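You operate a simulated robot arm through the tools that you are given. There is no shell and no other tool. Be economical: measure what you need, move in short steps, check, and stop when the job is done.

You are at the controls of a simulated robot arm. One attempt, no reset.

JOB
Blank off the test stub with the white gasket and clamp it tight.
Fine: use the green blank; run the wing nut up till its green bar shows.

Only the result counts: the job must be done as asked and must still hold three seconds after the hand-in. Knocking over, shifting, dropping, spilling or breaking anything else fails it.

ROBOT AND FRAMES
A 7-joint arm with a two-finger parallel gripper, fixed in place. Base frame: the origin is at the foot of the arm, x ahead of it, y to its left, z up; the work surface is at about z = 850. Readings come in mm, rad, newtons and seconds.
With the tool pointing down near the work surface it reaches from about 340 to 740 mm from the base axis. Its first joint turns from -2.007 to 2.007 rad. Payload 3.91 kg.
The tool frame sits at the grasp point between the pads (the TCP): z along the fingers, y along the line on which they close. The tips reach 30 mm beyond it. Largest opening 110 mm; finger width 20, thickness 10; the body of the gripper, 48 by 112 mm, starts 55 mm behind the TCP.
Orientation is that of the tool frame in the base frame, as [roll, pitch, yaw] about the fixed x, y, z axes, in that order (R = Rz(yaw) Ry(pitch) Rx(roll)). With the fingers straight down and closing along the base's y, the tool's x points along the base's -x, its y along +y and its z along -z.

CONTROLS
- The arm moves only by the tool send_rows. Its argument "targets" is a list of rows, each an object of numbers (a shift or turn left out is 0, a gripper value left out holds the last): "x", "y", "z": the shift along the base's x, y, z in units of 30 mm (1.0 is 30 mm); "rx", "ry", "rz": the turn, a rotation vector about the base's x, y, z in units of 8 degrees (1.0 is 8 degrees). In form: [{"x": .., "y": .., "z": .., "rx": .., "ry": .., "rz": ..}, ...]. A call has 1 to 10 rows; each row shifts and turns the commanded pose from where the row before left it. "grip" is the finger opening in mm, from 0 to 110, set as the call begins (left out, the last holds). A call with a number of a shift or a turn outside -1 to 1 is refused whole. Each row takes 0.2 s and may step no farther than 50 mm and 0.15 rad from the row before; otherwise, or with a gripper value out of range, the whole call is refused. Where a pose cannot be reached the arm comes as near as it can. A force on the tool above 60 N (or 10 N above the force at the start of the call, whichever is more), or a blocked arm, ends the call early, and 0.2 s more pass. Each finger travels about 108 mm/s and halts on what it meets, pressing with about 21 N; the grip force reading is that of the motor and also rises with nothing between the fingers. The clock runs only during rows and for 0.2 s after the last one: add rows that do not move to give the fingers time. The reply holds the time, the measured pose of the TCP, the force on the tool along the base axes, the opening and the grip force, in the units named above and with some noise, with the torque about the TCP (base axes, N m) and any sound that the robot's microphone picked up.
- Cameras (640 x 400 px; columns grow to the right, rows downward): "scene" is fixed at [49.3, -650.2, 1481.6]; the picture's right is [0.79, -0.62, 0.00], its down [-0.29, -0.37, -0.88] and it looks along [0.54, 0.69, -0.48] (base axes); focal length 341 px, centre (320, 200). "wrist" rides on the gripper at [72, 17, -103] in the tool frame; the picture's right is [-0.23, 0.97, 0.00], its down [-0.76, -0.18, -0.62] and it looks along [-0.61, -0.14, 0.78] (tool axes); focal length 222 px, centre (320, 200). There is no depth. A picture from a camera that has moved, and an enlarged one, comes with that camera's place and axes in the base frame and with its lens.
- camera(camera): a new picture of that camera. The clock stands still meanwhile.
- lift_body(by): slides the trunk up (or, below 0, down) by that many mm; the arm rides with it, the base frame stays. It gives what a move gives, with no picture.
- inspect(camera, box): a new picture of the part [left, top, right, bottom] of that camera's present view, enlarged. The clock stands still meanwhile.
- job_done(): hands the job in; it is judged then, once.

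Work in short steps. Places have to be worked out from the pictures, the camera data and where the tool is seen: move nearer, look again, correct. Check each grasp and each placing, and mend what went wrong. You have 120 turns and 76 pictures in all, those below and enlarged ones among them. Open the gripper and draw the arm clear of the work before you hand the job in, unless the task says otherwise; then end with one line.

The tools are called after ">>>" as name(argument=value, ...) on one line, values as JSON. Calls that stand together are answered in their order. send_rows: Moves the arm, as the interface text tells. Its arguments: {"type":"object","properties":{"targets":{"type":"array","items":{"type":"object","properties":{"x":{"type":"number"},"y":{"type":"number"},"z":{"type":"number"},"rx":{"type":"number"},"ry":{"type":"number"},"rz":{"type":"number"}}}},"grip":{"type":"number"}},"required":["targets"]} The other tools are called the same way: lift_body (by) slides the trunk up or down; camera (camera) takes a picture; inspect (camera, box) takes an enlarged picture of a part of a camera's view; job_done () hands the job in.

At the start:

```text
time: 0.0
position: [458.9, -102.8, 1265.8]
tcp_rot: [3.14, 0.0, -3.14]
ft_force: [0.7, -0.1, 0.4]
wrist_torque: [-0.01, 0.01, -0.02]
gripper_width: 110.0
grasp_force: 0.1
trunk travel left (down, up): [-800.0, 190.0]
```

scene: 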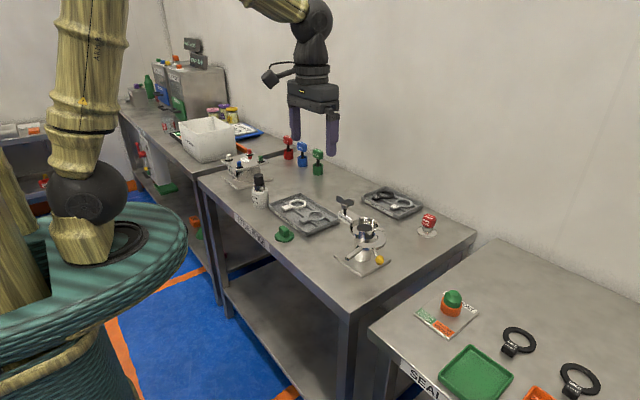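
wrist: 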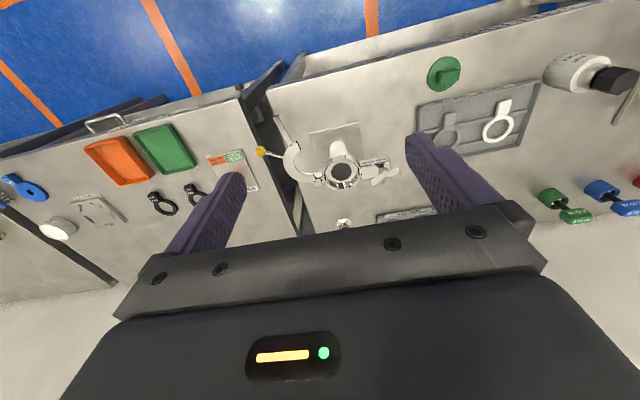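

I begin by enlarging the work area in both views to identify the stub, clamp, gaskets and blanks.

>>> inspect(camera="scene", box=[220, 170, 460, 320])

>>> inspect(camera="wrist", box=[240, 50, 560, 250])

>>> inspect(camera="scene", box=[320, 170, 420, 280])

```text
2.67 times, centred on (340, 245) of scene
camera zoom: at [49.3, -650.2, 1481.6], right [0.79, -0.62, 0.0], down [-0.29, -0.37, -0.88], along [0.54, 0.69, -0.48], focal length 908 px, centre (267, 80)
```

zoom: 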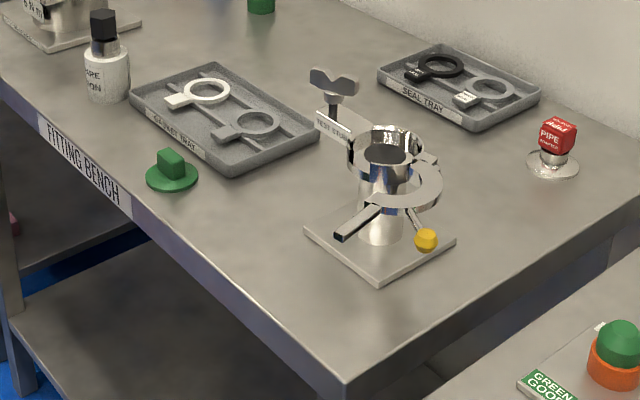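

```text
2.00 times, centred on (400, 150) of wrist
camera zoom: at [387.1, -88.2, 1368.9], right [0.23, 0.97, 0.0], down [0.76, -0.18, 0.62], along [0.61, -0.14, -0.78], focal length 444 px, centre (160, 300)
```

zoom: 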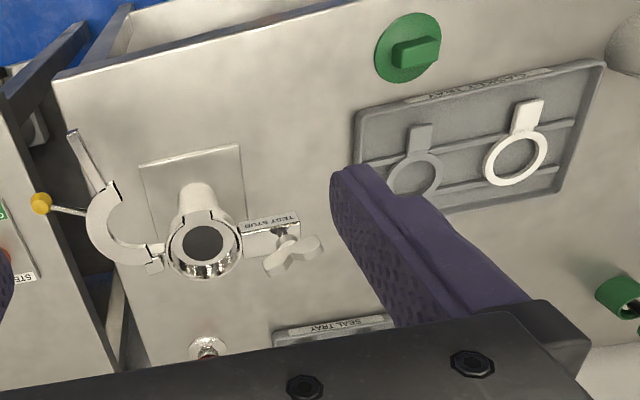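

```text
3.64 times, centred on (370, 225) of scene
camera zoom: at [49.3, -650.2, 1481.6], right [0.79, -0.62, 0.0], down [-0.29, -0.37, -0.88], along [0.54, 0.69, -0.48], focal length 1239 px, centre (138, 109)
```

zoom: 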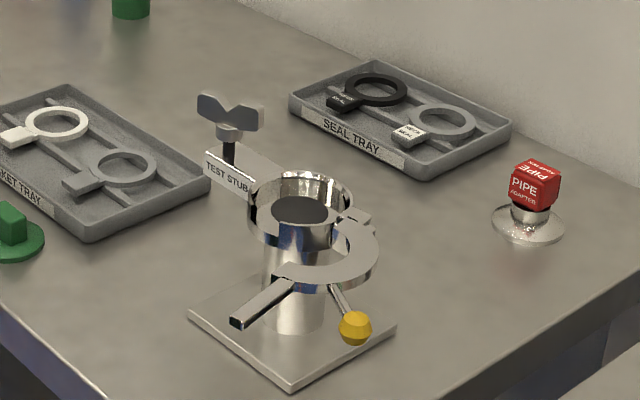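

The stub top looks to be about (644,-98,958), the wing nut about (648,-13,1000), the white gasket about (668,272) in its tray, and the green blank about (520,135). I'll move the wrist camera closer to the clamp to see how it works.

>>> send_rows(targets=[{"x": 0.4, "y": 0.2, "z": -1}, {"x": 0.4, "y": 0.2, "z": -1}, {"x": 0.4, "y": 0.2, "z": -1}, {"x": 0.4, "y": 0.2, "z": -1}, {"x": 0.4, "y": 0.2, "z": -1}, {}])

>>> camera(camera="wrist")

>>> inspect(camera="wrist", box=[200, 100, 440, 250])

```text
time: 1.4
position: [517.4, -74.4, 1115.7]
tcp_rot: [-3.141, -0.001, -3.141]
ft_force: [0.0, 1.0, 0.3]
wrist_torque: [0.0, -0.04, -0.02]
gripper_width: 110.0
grasp_force: 0.1
trunk travel left (down, up): [-800.0, 190.0]
```

```text
70 pictures are left
camera wrist: at [446.2, -57.4, 1218.5], right [0.23, 0.97, 0.0], down [0.76, -0.18, 0.62], along [0.61, -0.14, -0.78], focal length 222 px, centre (320, 200)
```

wrist: 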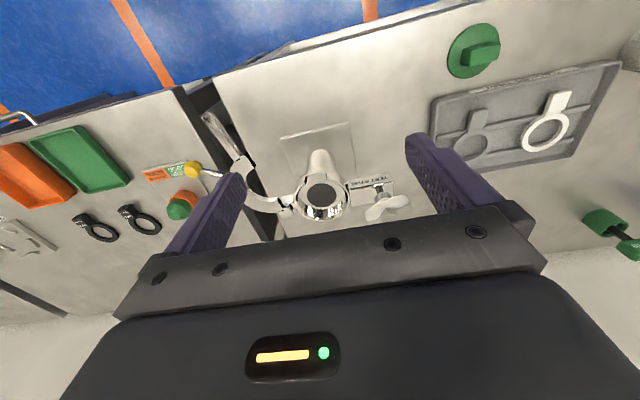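

```text
2.67 times, centred on (320, 175) of wrist
camera zoom: at [446.2, -57.4, 1218.5], right [0.23, 0.97, 0.0], down [0.76, -0.18, 0.62], along [0.61, -0.14, -0.78], focal length 592 px, centre (320, 267)
```

zoom: 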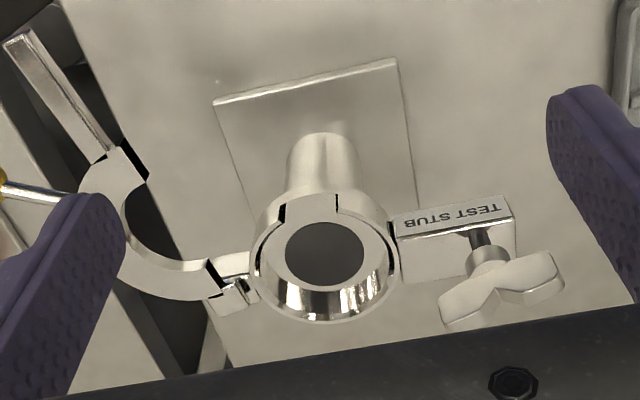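

The hinged half swings about a vertical hinge on the -y side. I want a sharper look at the wing nut's bolt and the moving bar from the scene camera.

>>> inspect(camera="scene", box=[330, 185, 400, 275])

>>> inspect(camera="scene", box=[330, 190, 370, 220])

```text
4.44 times, centred on (365, 230) of scene
camera zoom: at [49.3, -650.2, 1481.6], right [0.79, -0.62, 0.0], down [-0.29, -0.37, -0.88], along [0.54, 0.69, -0.48], focal length 1514 px, centre (120, 67)
```

zoom: 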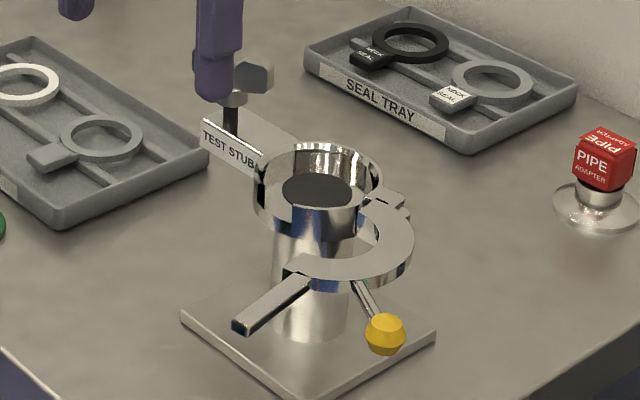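

```text
13.33 times, centred on (350, 205) of scene
camera zoom: at [49.3, -650.2, 1481.6], right [0.79, -0.62, 0.0], down [-0.29, -0.37, -0.88], along [0.54, 0.69, -0.48], focal length 4542 px, centre (-80, 133)
```

zoom: 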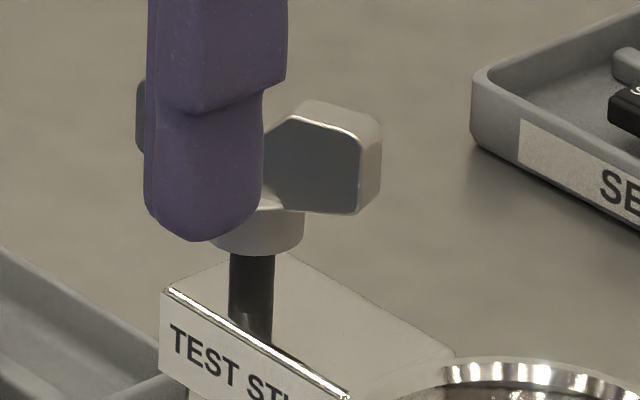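

Before committing to the green disc with a bar handle as the blank, I check the other coloured items at the back and right.

>>> inspect(camera="scene", box=[220, 125, 340, 215])

>>> inspect(camera="scene", box=[400, 270, 620, 400])

>>> inspect(camera="scene", box=[255, 185, 355, 255])

```text
4.44 times, centred on (280, 170) of scene
camera zoom: at [49.3, -650.2, 1481.6], right [0.79, -0.62, 0.0], down [-0.29, -0.37, -0.88], along [0.54, 0.69, -0.48], focal length 1514 px, centre (498, 333)
```

zoom: 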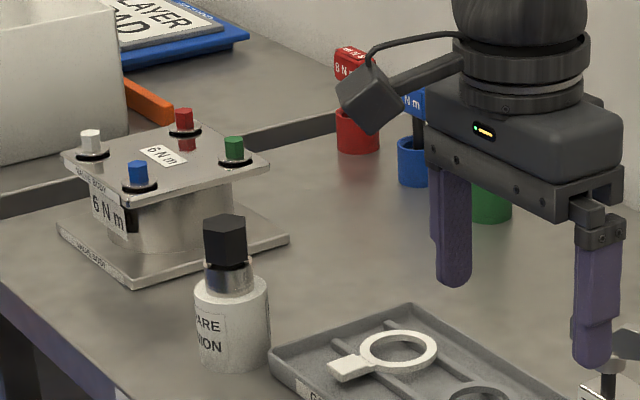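

```text
2.91 times, centred on (510, 335) of scene
camera zoom: at [49.3, -650.2, 1481.6], right [0.79, -0.62, 0.0], down [-0.29, -0.37, -0.88], along [0.54, 0.69, -0.48], focal length 991 px, centre (-233, -193)
```

zoom: 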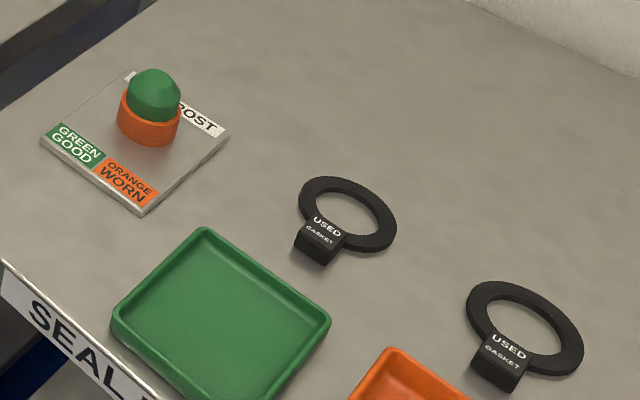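

```text
5.71 times, centred on (305, 220) of scene
camera zoom: at [49.3, -650.2, 1481.6], right [0.79, -0.62, 0.0], down [-0.29, -0.37, -0.88], along [0.54, 0.69, -0.48], focal length 1946 px, centre (406, 86)
```

zoom: 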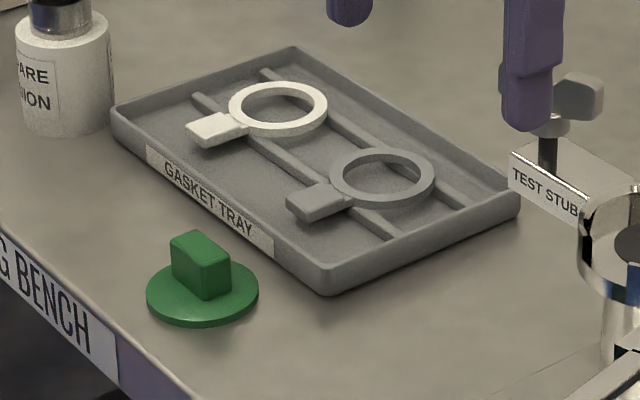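

I need a close view of the stub's rim to see where the gasket tab should go. I'll move the camera to about 200 mm from it.

>>> send_rows(targets=[{"x": 0.8, "y": -0.1, "z": -0.9}, {"x": 0.8, "y": -0.1, "z": -0.9}, {"x": 0.7, "y": -0.1, "z": -0.8}, {}])

>>> inspect(camera="wrist", box=[160, 60, 480, 260])

```text
time: 2.4
position: [587.8, -83.2, 1036.9]
tcp_rot: [3.14, 0.0, -3.14]
ft_force: [-0.7, 0.3, 0.4]
wrist_torque: [-0.03, -0.08, -0.01]
gripper_width: 110.0
grasp_force: 0.0
trunk travel left (down, up): [-800.0, 190.0]
```

```text
2.00 times, centred on (320, 160) of wrist
camera zoom: at [516.1, -66.8, 1140.7], right [0.23, 0.97, 0.0], down [0.76, -0.18, 0.62], along [0.61, -0.14, -0.78], focal length 444 px, centre (320, 280)
```

zoom: 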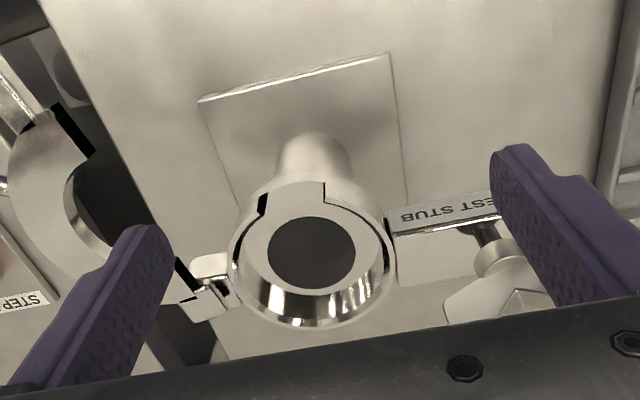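

The cup around the face has a 27 mm notch facing -x, so the gasket tab goes there; the face is near (640,-99,958). I'll rise and go across to look at the gasket tray.

>>> send_rows(targets=[{"z": 1}, {"z": 1}, {"z": 1, "y": 1}, {"y": 1}, {"y": 1}, {"y": 1}, {"y": 1}, {"y": 1}, {"y": 1}, {"y": 1}], grip=50)

>>> send_rows(targets=[{"y": 1}, {"y": 1, "x": -0.3}, {"y": 1, "x": -0.3}, {"z": -1}, {"z": -1}, {"z": -1}, {}])

>>> camera(camera="wrist")

```text
time: 4.6
position: [589.4, 157.5, 1127.3]
tcp_rot: [-3.141, 0.001, 3.141]
ft_force: [0.0, 0.1, -0.8]
wrist_torque: [0.01, 0.01, 0.0]
gripper_width: 50.3
grasp_force: 0.2
trunk travel left (down, up): [-800.0, 190.0]
```

```text
time: 6.2
position: [569.5, 246.3, 1037.4]
tcp_rot: [3.141, 0.0, -3.141]
ft_force: [0.0, -0.4, -0.6]
wrist_torque: [-0.03, -0.01, 0.01]
gripper_width: 50.0
grasp_force: 0.1
trunk travel left (down, up): [-800.0, 190.0]
```

```text
62 pictures are left
camera wrist: at [497.4, 263.0, 1140.8], right [0.23, 0.97, 0.0], down [0.76, -0.18, 0.62], along [0.61, -0.14, -0.78], focal length 222 px, centre (320, 200)
```

wrist: 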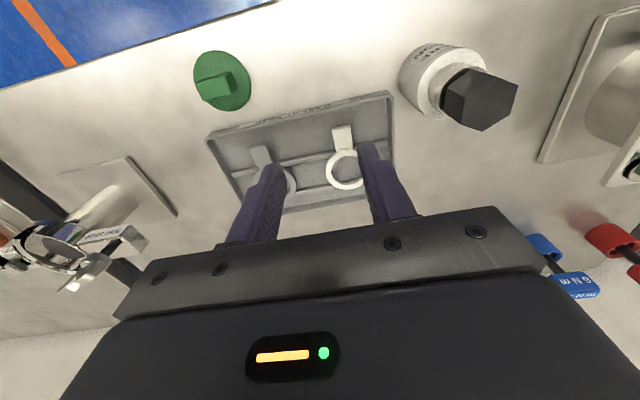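

>>> inspect(camera="wrist", box=[180, 40, 420, 220])

```text
2.22 times, centred on (300, 130) of wrist
camera zoom: at [497.4, 263.0, 1140.8], right [0.23, 0.97, 0.0], down [0.76, -0.18, 0.62], along [0.61, -0.14, -0.78], focal length 494 px, centre (364, 356)
```

zoom: 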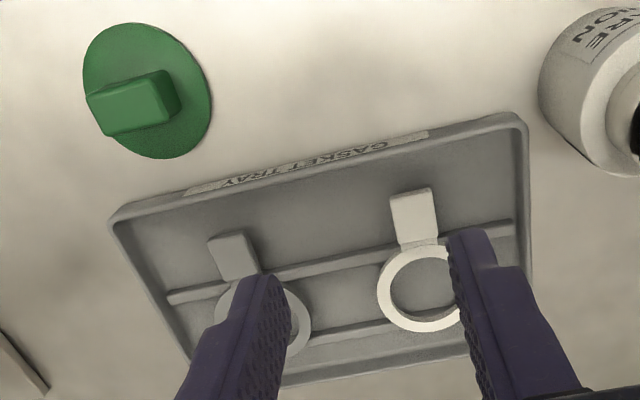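

The white gasket's tab runs along -x: centre about (615,266), roughly 24 mm wide, with the ring centred at about (667,265.5). I'll move over the tab and down to just above it.

>>> send_rows(targets=[{"x": 0.5, "y": 0.22}, {"x": 0.5, "y": 0.22}, {"x": 0.42, "y": 0.22}, {"z": -1}, {"z": -1}, {"z": -1}, {"z": -0.9}, {}])

>>> inspect(camera="wrist", box=[220, 80, 420, 240])

>>> inspect(camera="scene", box=[255, 165, 355, 245])

```text
time: 8.0
position: [613.6, 266.8, 921.1]
tcp_rot: [-3.141, 0.0, -3.138]
ft_force: [-0.9, -0.1, 0.7]
wrist_torque: [0.0, -0.01, 0.04]
gripper_width: 50.1
grasp_force: 0.0
trunk travel left (down, up): [-800.0, 190.0]
```

```text
2.50 times, centred on (320, 160) of wrist
camera zoom: at [540.5, 282.9, 1024.0], right [0.23, 0.97, 0.0], down [0.76, -0.18, 0.62], along [0.61, -0.14, -0.78], focal length 555 px, centre (320, 300)
```

zoom: 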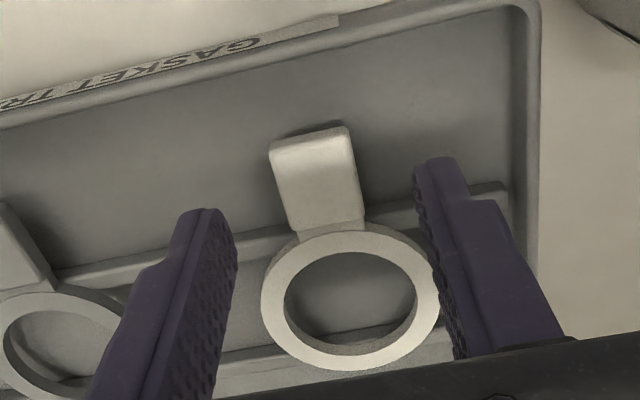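

```text
5.00 times, centred on (305, 205) of scene
camera zoom: at [49.3, -650.2, 1481.6], right [0.79, -0.62, 0.0], down [-0.29, -0.37, -0.88], along [0.54, 0.69, -0.48], focal length 1703 px, centre (395, 175)
```

zoom: 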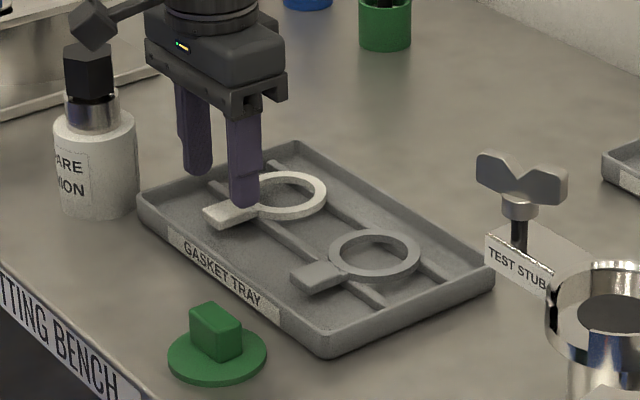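

Fingers flank the tab, centred within 1 mm. I'll descend to about TCP z=892 and close.

>>> send_rows(targets=[{"x": -0.05, "y": -0.04, "z": -0.5}, {"z": -0.45}, {}])

>>> send_rows(targets=[{}, {}, {}], grip=15)

>>> inspect(camera="wrist", box=[220, 80, 420, 240])

```text
time: 8.8
position: [611.6, 264.2, 892.6]
tcp_rot: [-3.141, -0.001, -3.14]
ft_force: [0.9, -0.8, 0.3]
wrist_torque: [-0.02, 0.0, 0.04]
gripper_width: 50.3
grasp_force: 0.1
trunk travel left (down, up): [-800.0, 190.0]
```

```text
time: 9.6
position: [611.3, 264.8, 892.6]
tcp_rot: [3.141, -0.001, -3.139]
ft_force: [0.2, 0.1, -0.1]
wrist_torque: [-0.02, 0.0, -0.02]
gripper_width: 22.8
grasp_force: 21.0
trunk travel left (down, up): [-800.0, 190.0]
```

```text
2.50 times, centred on (320, 160) of wrist
camera zoom: at [539.2, 281.6, 995.4], right [0.23, 0.97, 0.0], down [0.76, -0.18, 0.62], along [0.61, -0.14, -0.78], focal length 555 px, centre (320, 300)
```

zoom: 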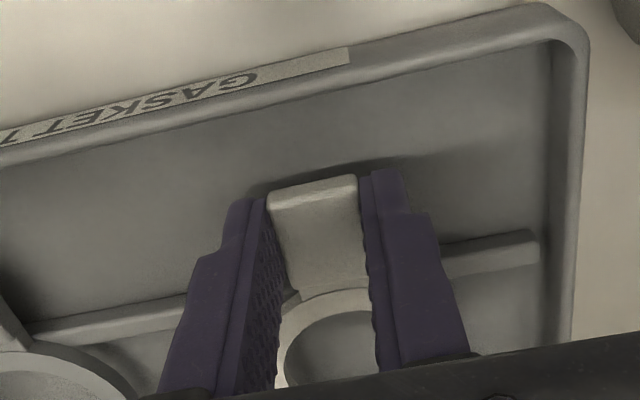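

Tab gripped at 22.8 mm with 21 N. I'll lift it and check that it stays level.

>>> send_rows(targets=[{"z": 0.4}, {"z": 0.8}, {"z": 1}, {"z": 1}, {"z": 1}, {"z": 1}, {}])

>>> camera(camera="wrist")

>>> inspect(camera="scene", box=[255, 125, 355, 205])

```text
time: 11.2
position: [611.2, 264.9, 1047.2]
tcp_rot: [3.141, -0.001, -3.14]
ft_force: [-0.2, -0.2, 0.3]
wrist_torque: [0.0, 0.04, 0.0]
gripper_width: 22.5
grasp_force: 20.9
trunk travel left (down, up): [-800.0, 190.0]
```

```text
57 pictures are left
camera wrist: at [539.1, 281.8, 1150.8], right [0.23, 0.97, 0.0], down [0.76, -0.18, 0.62], along [0.61, -0.14, -0.78], focal length 222 px, centre (320, 200)
```

wrist: 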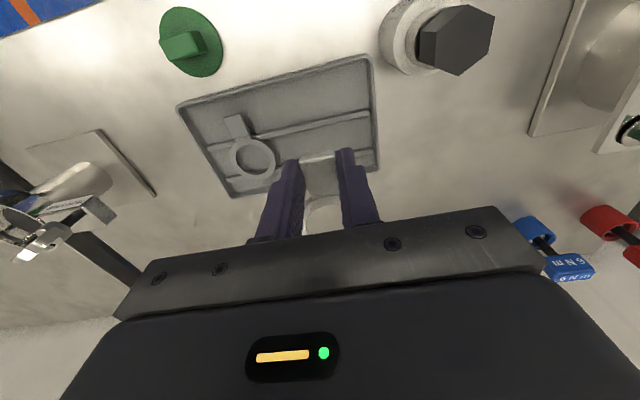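

```text
5.00 times, centred on (305, 165) of scene
camera zoom: at [49.3, -650.2, 1481.6], right [0.79, -0.62, 0.0], down [-0.29, -0.37, -0.88], along [0.54, 0.69, -0.48], focal length 1703 px, centre (395, 375)
```

zoom: 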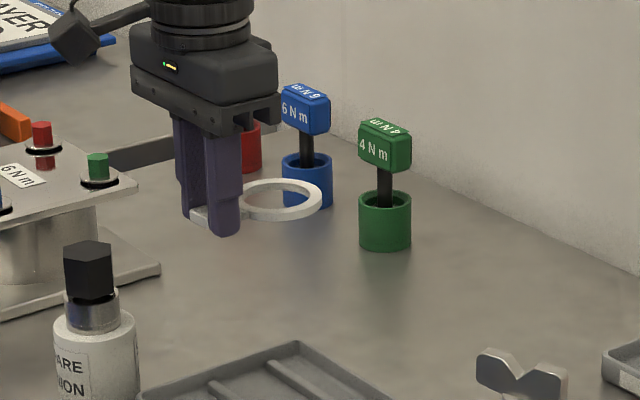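

The gasket is held level. I'll carry it high over the wing nut to above the stub.

>>> send_rows(targets=[{"z": 1}, {"z": 0.5, "y": -0.8}, {"y": -1}, {"y": -1}, {"y": -1}, {"y": -1}, {"y": -1}, {"y": -1}, {"y": -1}, {"y": -1}])

>>> send_rows(targets=[{"y": -1, "x": -0.4}, {"y": -1, "x": -0.46}, {"y": -1}, {"y": -0.35}, {}])

>>> inspect(camera="wrist", box=[200, 80, 440, 260])

>>> inspect(camera="scene", box=[320, 155, 420, 255])

```text
time: 13.4
position: [611.9, 0.3, 1093.5]
tcp_rot: [-3.142, 0.0, -3.139]
ft_force: [0.5, 0.0, -0.4]
wrist_torque: [0.0, 0.0, -0.02]
gripper_width: 22.5
grasp_force: 21.0
trunk travel left (down, up): [-800.0, 190.0]
```

```text
time: 14.6
position: [586.7, -99.9, 1092.9]
tcp_rot: [3.141, -0.001, -3.141]
ft_force: [-0.2, 0.5, -0.4]
wrist_torque: [0.0, -0.02, 0.02]
gripper_width: 22.5
grasp_force: 20.9
trunk travel left (down, up): [-800.0, 190.0]
```

```text
2.22 times, centred on (320, 170) of wrist
camera zoom: at [514.0, -83.4, 1196.8], right [0.23, 0.97, 0.0], down [0.76, -0.18, 0.62], along [0.61, -0.14, -0.78], focal length 494 px, centre (320, 267)
```

zoom: 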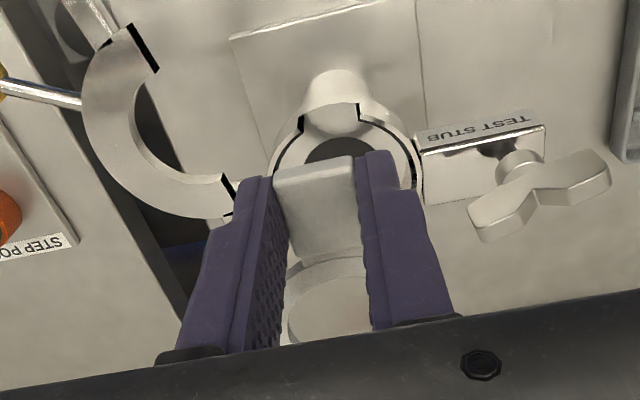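

```text
4.00 times, centred on (370, 205) of scene
camera zoom: at [49.3, -650.2, 1481.6], right [0.79, -0.62, 0.0], down [-0.29, -0.37, -0.88], along [0.54, 0.69, -0.48], focal length 1362 px, centre (120, 180)
```

zoom: 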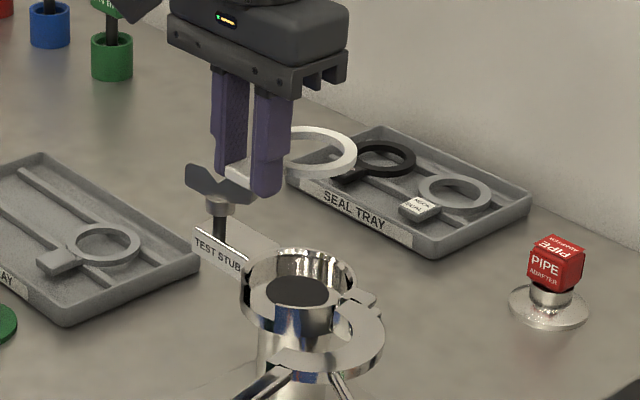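

Aligned: notch centre y≈-98.2, cup centre x≈640.5. I'll shift 1–2 mm and descend to just above the rim, then check.

>>> send_rows(targets=[{"x": -0.03, "y": 0.06, "z": -0.9}, {"z": -0.9}, {"z": -0.8}, {}])

>>> inspect(camera="scene", box=[330, 185, 410, 255])

>>> inspect(camera="wrist", box=[200, 80, 440, 260])

```text
time: 15.6
position: [584.9, -97.6, 1015.5]
tcp_rot: [3.141, -0.001, 3.141]
ft_force: [0.1, 0.0, -0.4]
wrist_torque: [0.0, -0.01, 0.02]
gripper_width: 22.6
grasp_force: 20.8
trunk travel left (down, up): [-800.0, 190.0]
```

```text
5.71 times, centred on (370, 220) of scene
camera zoom: at [49.3, -650.2, 1481.6], right [0.79, -0.62, 0.0], down [-0.29, -0.37, -0.88], along [0.54, 0.69, -0.48], focal length 1946 px, centre (34, 86)
```

zoom: 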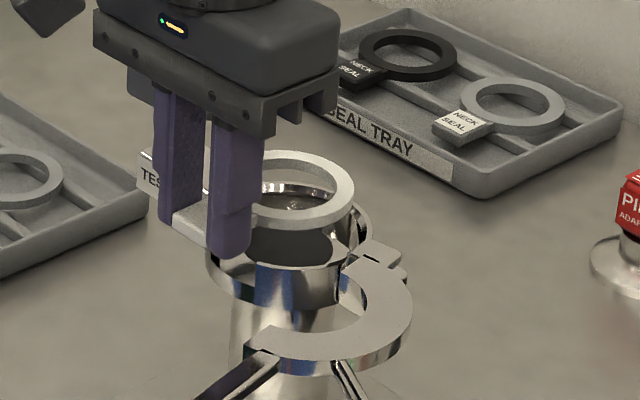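

```text
2.22 times, centred on (320, 170) of wrist
camera zoom: at [512.6, -81.0, 1118.7], right [0.23, 0.97, 0.0], down [0.76, -0.18, 0.62], along [0.61, -0.14, -0.78], focal length 494 px, centre (320, 267)
```

zoom: 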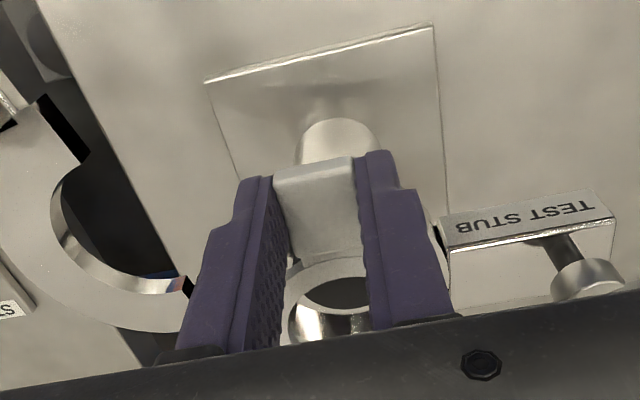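

The gasket sits well over the cup within a couple of mm. I'll lower in small steps watching the force.

>>> send_rows(targets=[{"z": -0.4}, {"z": -0.3}, {"z": -0.1}, {}])

>>> inspect(camera="scene", box=[330, 185, 410, 255])

```text
time: 16.6
position: [583.7, -98.0, 991.1]
tcp_rot: [-3.141, 0.0, 3.141]
ft_force: [0.6, 0.2, -0.6]
wrist_torque: [-0.03, 0.02, 0.02]
gripper_width: 22.5
grasp_force: 20.6
trunk travel left (down, up): [-800.0, 190.0]
```

```text
5.71 times, centred on (370, 220) of scene
camera zoom: at [49.3, -650.2, 1481.6], right [0.79, -0.62, 0.0], down [-0.29, -0.37, -0.88], along [0.54, 0.69, -0.48], focal length 1946 px, centre (34, 86)
```

zoom: 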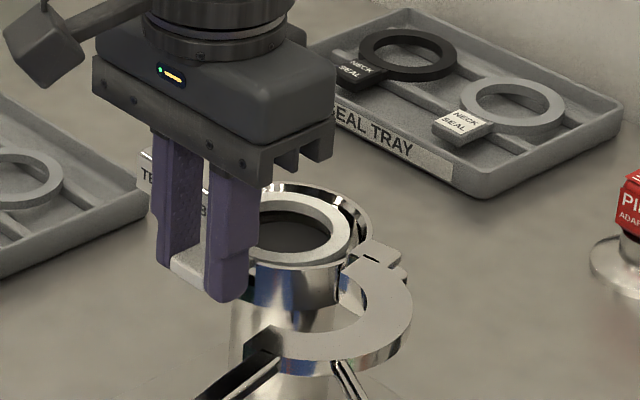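

It's entering the cup with no contact force, sitting a bit toward -x. I'll nudge +1.5 mm in x and continue down.

>>> send_rows(targets=[{"x": 0.05}, {"z": -0.1}, {"z": -0.1}, {}])

>>> inspect(camera="scene", box=[330, 185, 410, 255])

```text
time: 17.6
position: [586.6, -98.3, 987.0]
tcp_rot: [3.14, -0.001, -3.14]
ft_force: [0.4, 0.6, 6.0]
wrist_torque: [0.0, -0.09, 0.02]
gripper_width: 22.8
grasp_force: 21.5
trunk travel left (down, up): [-800.0, 190.0]
```

```text
5.71 times, centred on (370, 220) of scene
camera zoom: at [49.3, -650.2, 1481.6], right [0.79, -0.62, 0.0], down [-0.29, -0.37, -0.88], along [0.54, 0.69, -0.48], focal length 1946 px, centre (34, 86)
```

zoom: 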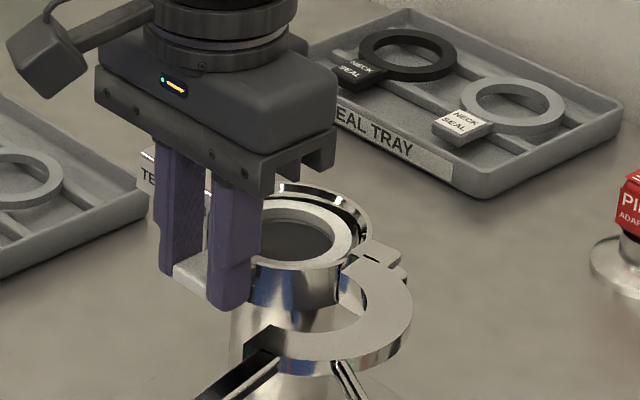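

A 6 N contact at z≈987 matches the expected face height. I'll release and rise, then inspect from above.

>>> send_rows(targets=[{}, {}], grip=40)

>>> send_rows(targets=[{"z": 0.6}, {"z": 0.9}, {"z": 0.8, "x": -0.4}, {}])

>>> inspect(camera="wrist", box=[200, 80, 440, 260])

>>> inspect(camera="scene", box=[330, 185, 410, 255])

```text
time: 18.2
position: [586.5, -98.3, 986.2]
tcp_rot: [3.14, 0.0, 3.141]
ft_force: [0.2, 0.3, -0.1]
wrist_torque: [-0.03, 0.0, 0.0]
gripper_width: 39.9
grasp_force: 0.1
trunk travel left (down, up): [-800.0, 190.0]
```

```text
time: 19.2
position: [574.8, -98.0, 1054.6]
tcp_rot: [-3.141, -0.002, 3.14]
ft_force: [-0.2, -0.3, 0.9]
wrist_torque: [0.0, 0.0, -0.01]
gripper_width: 40.0
grasp_force: 0.0
trunk travel left (down, up): [-800.0, 190.0]
```

```text
2.22 times, centred on (320, 170) of wrist
camera zoom: at [502.3, -81.9, 1157.8], right [0.23, 0.97, 0.0], down [0.76, -0.18, 0.62], along [0.61, -0.14, -0.78], focal length 494 px, centre (320, 267)
```

zoom: 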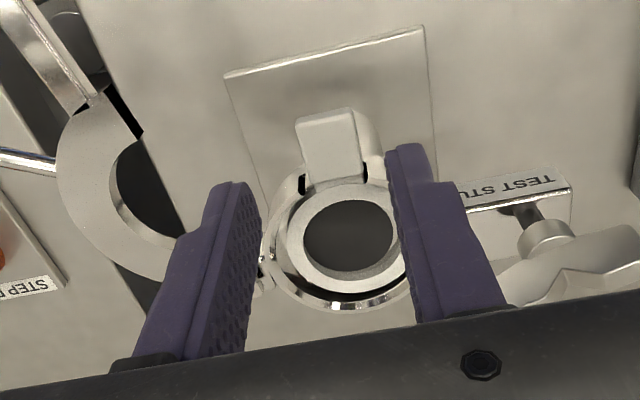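

```text
5.71 times, centred on (370, 220) of scene
camera zoom: at [49.3, -650.2, 1481.6], right [0.79, -0.62, 0.0], down [-0.29, -0.37, -0.88], along [0.54, 0.69, -0.48], focal length 1946 px, centre (34, 86)
```

zoom: 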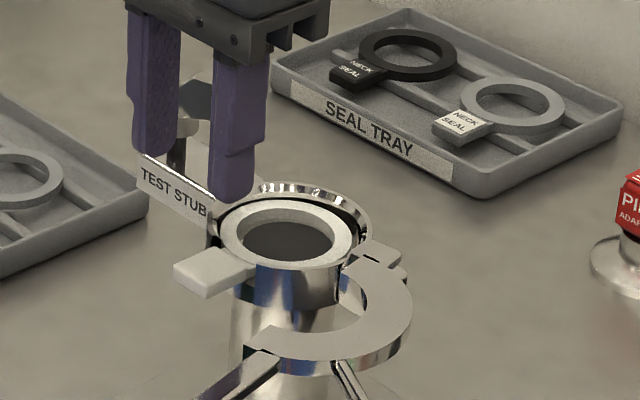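

The gasket lies in the cup with its tab in the notch, and its hole centre works out at about (640,-99.5), concentric with the stub. One close zoom to check that it's flat.

>>> inspect(camera="wrist", box=[290, 115, 400, 225])

>>> inspect(camera="scene", box=[350, 205, 385, 230])

```text
3.64 times, centred on (345, 170) of wrist
camera zoom: at [502.3, -81.9, 1157.8], right [0.23, 0.97, 0.0], down [0.76, -0.18, 0.62], along [0.61, -0.14, -0.78], focal length 808 px, centre (229, 309)
```

zoom: 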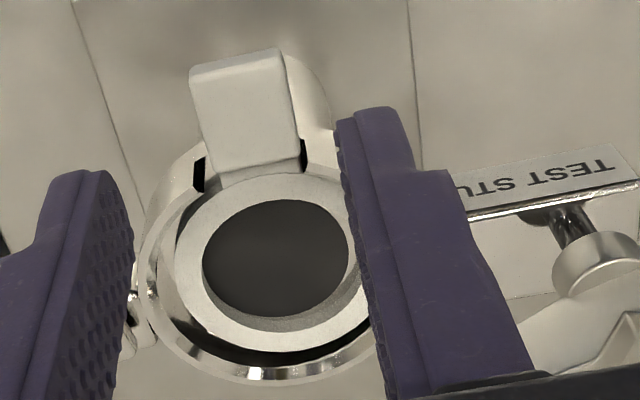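

```text
16.00 times, centred on (368, 218) of scene
camera zoom: at [49.3, -650.2, 1481.6], right [0.79, -0.62, 0.0], down [-0.29, -0.37, -0.88], along [0.54, 0.69, -0.48], focal length 5450 px, centre (-440, -80)
```

zoom: 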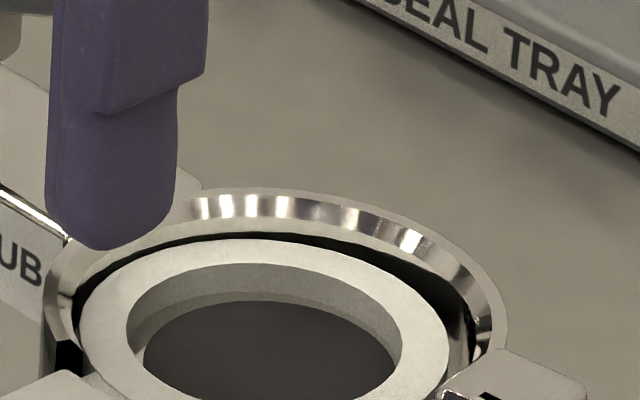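

The gasket is seated flat. Next I move to look at the green blank.

>>> send_rows(targets=[{"x": -0.5, "y": 1}, {"x": -0.5, "y": 1}, {"x": -0.5, "y": 1}, {"x": -0.5, "y": 1}, {"x": -0.5, "y": 1}, {"x": -0.5, "y": 1, "z": -0.5}, {"x": -0.5, "y": 1, "z": -0.6}, {"x": -0.5, "y": 1, "z": -0.6}, {}])

>>> camera(camera="wrist")

>>> inspect(camera="wrist", box=[220, 80, 420, 240])

```text
time: 21.2
position: [453.3, 142.0, 1002.6]
tcp_rot: [3.141, -0.001, -3.142]
ft_force: [-0.8, -0.5, 0.4]
wrist_torque: [0.03, -0.01, 0.0]
gripper_width: 40.0
grasp_force: 0.0
trunk travel left (down, up): [-800.0, 190.0]
```

```text
45 pictures are left
camera wrist: at [381.5, 158.8, 1105.4], right [0.23, 0.97, 0.0], down [0.76, -0.18, 0.62], along [0.61, -0.14, -0.78], focal length 222 px, centre (320, 200)
```

wrist: 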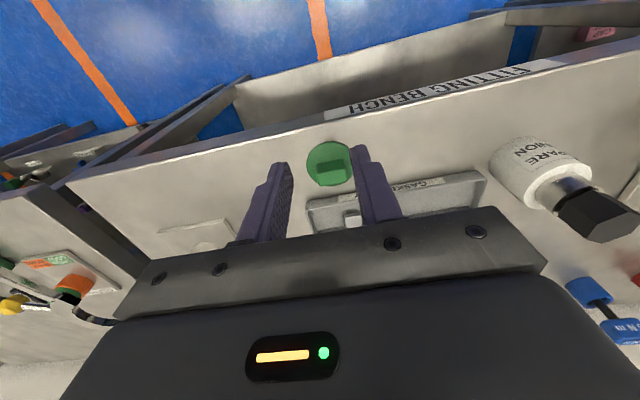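

```text
2.50 times, centred on (320, 160) of wrist
camera zoom: at [381.5, 158.8, 1105.4], right [0.23, 0.97, 0.0], down [0.76, -0.18, 0.62], along [0.61, -0.14, -0.78], focal length 555 px, centre (320, 300)
```

zoom: 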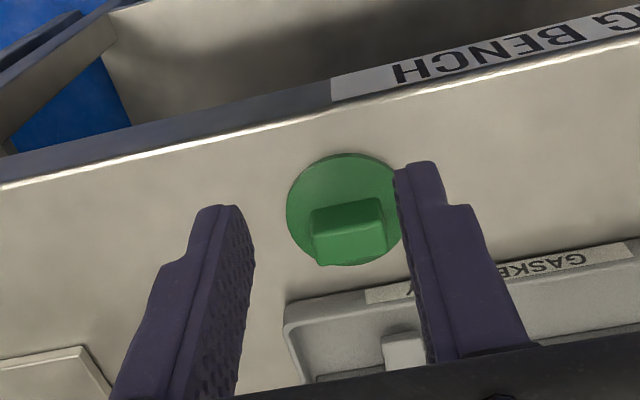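

The blank's handle block is about x 518–532, y 125–157, with its top at z≈885 and the disc centred on (523,140). I'll straddle its ends with the fingers closing along y.

>>> send_rows(targets=[{"x": 0.8}, {"x": 0.8, "y": -0.03}, {"x": 0.77, "z": -0.6}, {"z": -0.8}, {"z": -0.8}, {}], grip=55)

>>> inspect(camera="wrist", box=[220, 80, 420, 240])

>>> inspect(camera="scene", box=[250, 190, 330, 250])

```text
time: 22.6
position: [525.2, 140.7, 937.0]
tcp_rot: [3.14, -0.001, -3.141]
ft_force: [0.3, 0.5, 0.7]
wrist_torque: [-0.01, -0.03, 0.0]
gripper_width: 54.8
grasp_force: 0.1
trunk travel left (down, up): [-800.0, 190.0]
```

```text
2.50 times, centred on (320, 160) of wrist
camera zoom: at [453.1, 157.9, 1040.1], right [0.23, 0.97, 0.0], down [0.76, -0.18, 0.62], along [0.61, -0.14, -0.78], focal length 555 px, centre (320, 300)
```

zoom: 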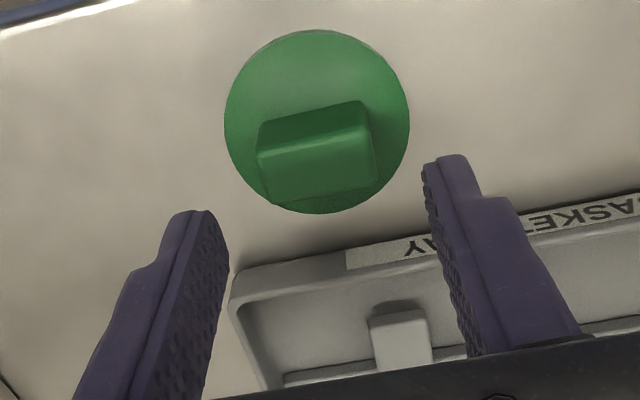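

```text
6.67 times, centred on (290, 220) of scene
camera zoom: at [49.3, -650.2, 1481.6], right [0.79, -0.62, 0.0], down [-0.29, -0.37, -0.88], along [0.54, 0.69, -0.48], focal length 2271 px, centre (520, 67)
```

zoom: 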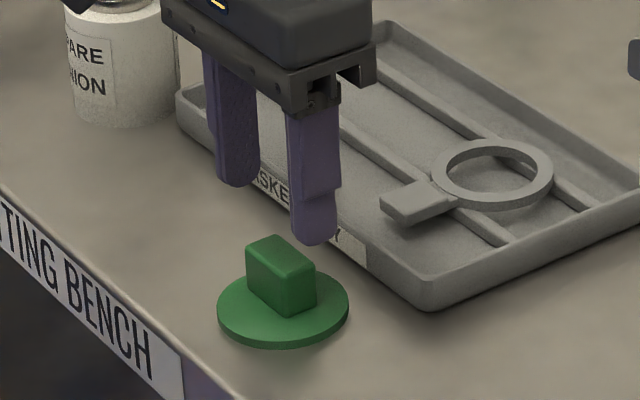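

The handle centre refines to about (524,141.5), and the fingers line up with it. I'll descend to z=895 and close.

>>> send_rows(targets=[{"x": -0.04, "y": 0.03, "z": -0.6}, {"z": -0.6}, {"z": -0.2}, {}])

>>> send_rows(targets=[{}, {}, {}], grip=25)

>>> inspect(camera="wrist", box=[220, 80, 420, 240])

```text
time: 23.6
position: [523.8, 142.6, 895.0]
tcp_rot: [3.141, 0.001, -3.14]
ft_force: [1.0, -0.8, 0.4]
wrist_torque: [-0.01, -0.02, -0.01]
gripper_width: 55.1
grasp_force: 0.0
trunk travel left (down, up): [-800.0, 190.0]
```

```text
time: 24.4
position: [523.4, 141.9, 895.2]
tcp_rot: [-3.14, -0.001, -3.141]
ft_force: [1.0, 0.5, 0.3]
wrist_torque: [-0.03, -0.03, 0.0]
gripper_width: 35.4
grasp_force: 21.0
trunk travel left (down, up): [-800.0, 190.0]
```

```text
2.50 times, centred on (320, 160) of wrist
camera zoom: at [451.6, 158.6, 998.5], right [0.23, 0.97, 0.0], down [0.76, -0.18, 0.62], along [0.61, -0.14, -0.78], focal length 555 px, centre (320, 300)
```

zoom: 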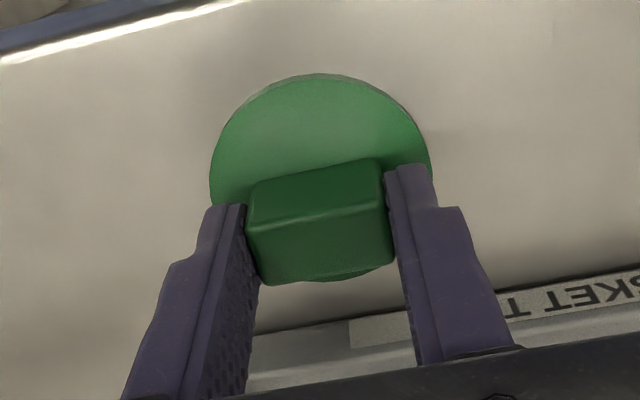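

Handle gripped at 35.4 mm with 21 N. I'll lift and check the load before travelling.

>>> send_rows(targets=[{"z": 0.4}, {"z": 0.8}, {"z": 1}, {"z": 1}, {"z": 1}, {"z": 1}, {"z": 1}, {}])

>>> send_rows(targets=[{"x": 0.4, "y": -1}, {"x": 0.5, "y": -1}, {"x": 0.5, "y": -1}, {"x": 0.5, "y": -1}, {"x": 0.5, "y": -1}, {"x": 0.5, "y": -1}, {"x": 0.5, "y": -1}, {"x": 0.51, "y": -1.0}, {"y": -0.03}, {}])

>>> inspect(camera="scene", box=[320, 155, 420, 255])

>>> inspect(camera="wrist", box=[200, 80, 440, 260])

```text
time: 26.2
position: [524.3, 140.1, 1080.2]
tcp_rot: [3.14, -0.001, -3.139]
ft_force: [0.1, -0.3, -0.9]
wrist_torque: [0.0, 0.05, 0.04]
gripper_width: 35.2
grasp_force: 21.0
trunk travel left (down, up): [-800.0, 190.0]
```

```text
time: 28.4
position: [642.2, -99.2, 1081.4]
tcp_rot: [3.141, -0.001, -3.141]
ft_force: [0.0, 0.9, -1.8]
wrist_torque: [0.02, 0.0, 0.02]
gripper_width: 35.4
grasp_force: 21.5
trunk travel left (down, up): [-800.0, 190.0]
```

```text
4.00 times, centred on (370, 205) of scene
camera zoom: at [49.3, -650.2, 1481.6], right [0.79, -0.62, 0.0], down [-0.29, -0.37, -0.88], along [0.54, 0.69, -0.48], focal length 1362 px, centre (120, 180)
```

zoom: 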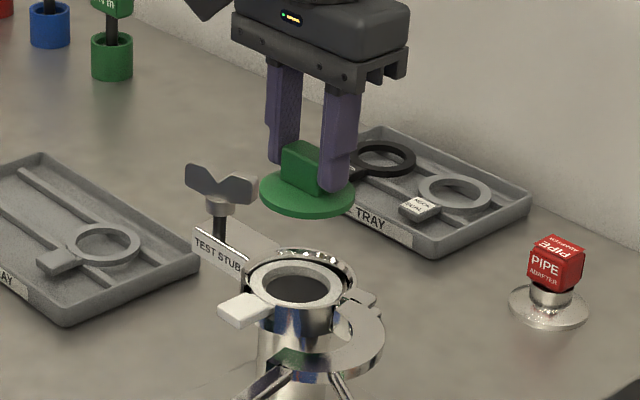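

```text
2.22 times, centred on (320, 170) of wrist
camera zoom: at [569.6, -82.3, 1184.3], right [0.23, 0.97, 0.0], down [0.76, -0.18, 0.62], along [0.61, -0.14, -0.78], focal length 494 px, centre (320, 267)
```

zoom: 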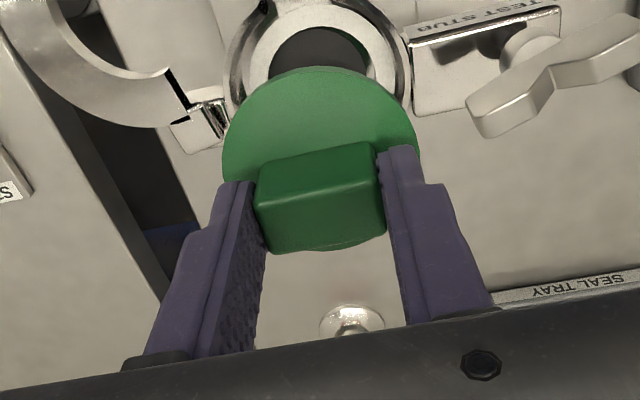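

The disc is nearly over the gasket; the scene view suggests about 2 mm too far to camera-right. I'll correct by 1.5 mm in x and lower to just above contact.

>>> send_rows(targets=[{"x": -0.05, "y": 0.02, "z": -0.7}, {"z": -0.7}, {"z": -0.5}, {}])

>>> inspect(camera="scene", box=[335, 190, 405, 250])

>>> inspect(camera="wrist", box=[220, 80, 420, 240])

```text
time: 29.4
position: [640.1, -97.9, 1024.1]
tcp_rot: [3.14, -0.001, -3.139]
ft_force: [-0.2, 0.1, -1.5]
wrist_torque: [0.03, 0.0, 0.01]
gripper_width: 35.3
grasp_force: 21.0
trunk travel left (down, up): [-800.0, 190.0]
```

```text
6.67 times, centred on (370, 220) of scene
camera zoom: at [49.3, -650.2, 1481.6], right [0.79, -0.62, 0.0], down [-0.29, -0.37, -0.88], along [0.54, 0.69, -0.48], focal length 2271 px, centre (-13, 67)
```

zoom: 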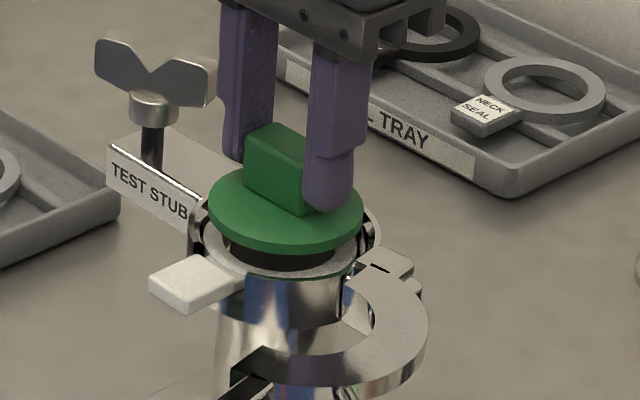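

```text
2.50 times, centred on (320, 160) of wrist
camera zoom: at [568.0, -81.6, 1127.6], right [0.23, 0.97, 0.0], down [0.76, -0.18, 0.62], along [0.61, -0.14, -0.78], focal length 555 px, centre (320, 300)
```

zoom: 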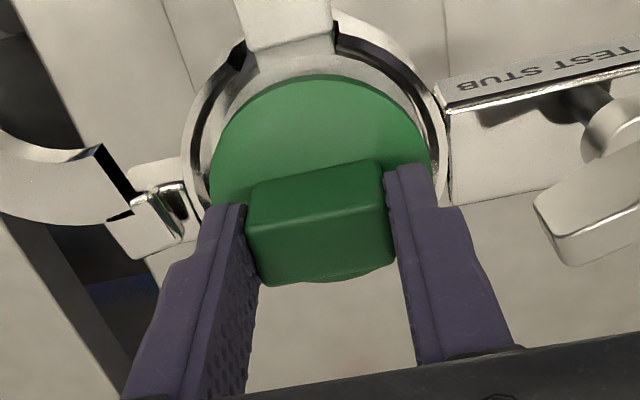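

Horizontally it's centred on the cup (disc centre at column 285, cup at 284). I'll lower until I feel contact.

>>> send_rows(targets=[{"z": -0.3}, {"z": -0.15}, {"z": -0.1}, {"z": -0.1}, {}])

```text
time: 30.6
position: [640.2, -97.4, 1006.6]
tcp_rot: [-3.14, 0.003, -3.139]
ft_force: [2.1, -0.8, 17.2]
wrist_torque: [0.0, -0.13, 0.02]
gripper_width: 35.8
grasp_force: 20.9
trunk travel left (down, up): [-800.0, 190.0]
```

Contact at z≈1006.6, right where the gasket top was predicted. I'll look before releasing.

>>> send_rows(targets=[{"z": 0.06}, {}])

>>> inspect(camera="scene", box=[335, 190, 405, 250])

>>> inspect(camera="wrist", box=[220, 80, 420, 240])

```text
time: 31.2
position: [640.0, -97.6, 1005.9]
tcp_rot: [3.141, 0.0, 3.141]
ft_force: [3.4, -1.5, 7.4]
wrist_torque: [0.02, -0.34, 0.01]
gripper_width: 35.3
grasp_force: 21.0
trunk travel left (down, up): [-800.0, 190.0]
```

```text
6.67 times, centred on (370, 220) of scene
camera zoom: at [49.3, -650.2, 1481.6], right [0.79, -0.62, 0.0], down [-0.29, -0.37, -0.88], along [0.54, 0.69, -0.48], focal length 2271 px, centre (-13, 67)
```

zoom: 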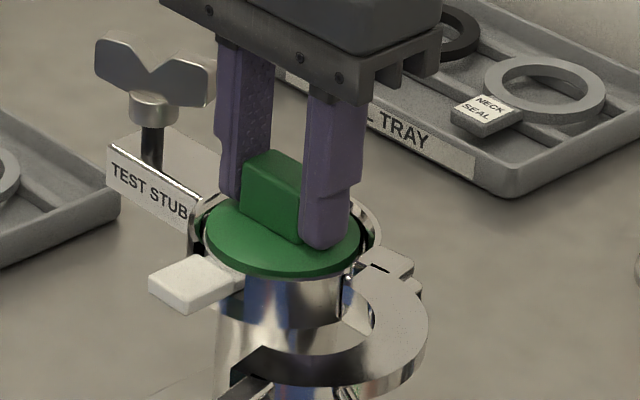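

```text
2.50 times, centred on (320, 160) of wrist
camera zoom: at [567.8, -81.3, 1109.4], right [0.23, 0.97, 0.0], down [0.76, -0.18, 0.62], along [0.61, -0.14, -0.78], focal length 555 px, centre (320, 300)
```

zoom: 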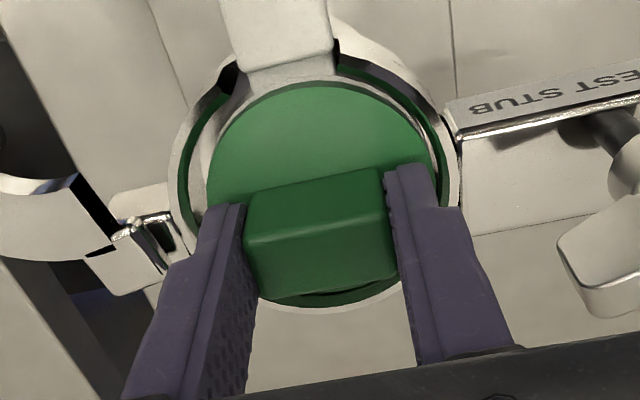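

It looks seated, with only small side forces. I'll release and back off to inspect.

>>> send_rows(targets=[{}, {}], grip=50)

>>> send_rows(targets=[{"z": 0.7}, {"z": 0.8}, {"z": 0.9, "x": -0.7}, {"x": -0.9}, {"x": -0.7}, {}])

>>> inspect(camera="wrist", box=[180, 60, 460, 260])

>>> inspect(camera="scene", box=[335, 190, 405, 250])

```text
time: 31.8
position: [639.2, -97.8, 1006.4]
tcp_rot: [-3.141, -0.002, -3.14]
ft_force: [-0.8, 0.0, -0.8]
wrist_torque: [0.0, 0.04, 0.0]
gripper_width: 50.1
grasp_force: 0.2
trunk travel left (down, up): [-800.0, 190.0]
```

```text
time: 33.2
position: [572.0, -99.5, 1078.7]
tcp_rot: [-3.142, 0.0, 3.14]
ft_force: [-0.1, -0.3, 1.1]
wrist_torque: [-0.02, 0.04, 0.02]
gripper_width: 50.1
grasp_force: 0.0
trunk travel left (down, up): [-800.0, 190.0]
```

```text
2.00 times, centred on (320, 160) of wrist
camera zoom: at [499.7, -81.3, 1181.6], right [0.23, 0.97, 0.0], down [0.76, -0.18, 0.62], along [0.61, -0.14, -0.78], focal length 444 px, centre (320, 280)
```

zoom: 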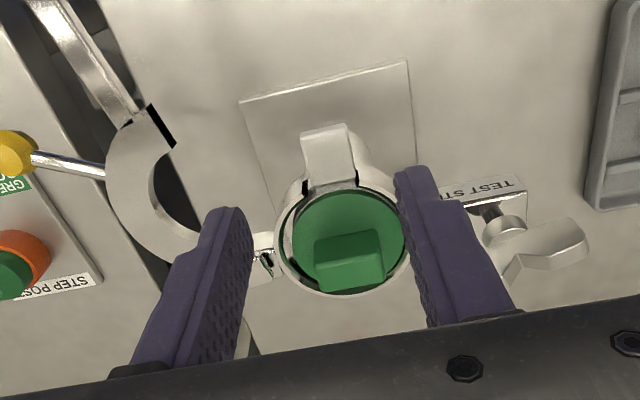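

```text
6.67 times, centred on (370, 220) of scene
camera zoom: at [49.3, -650.2, 1481.6], right [0.79, -0.62, 0.0], down [-0.29, -0.37, -0.88], along [0.54, 0.69, -0.48], focal length 2271 px, centre (-13, 67)
```

zoom: 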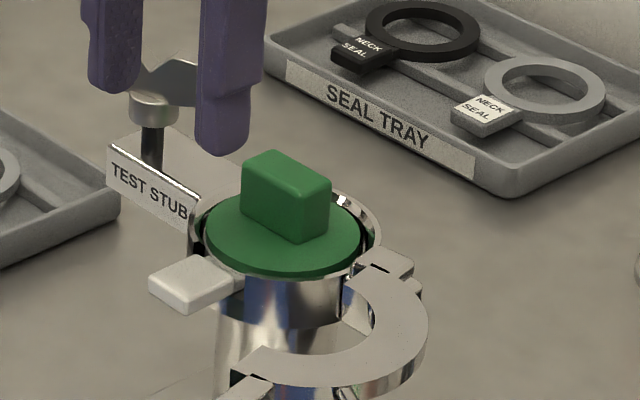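

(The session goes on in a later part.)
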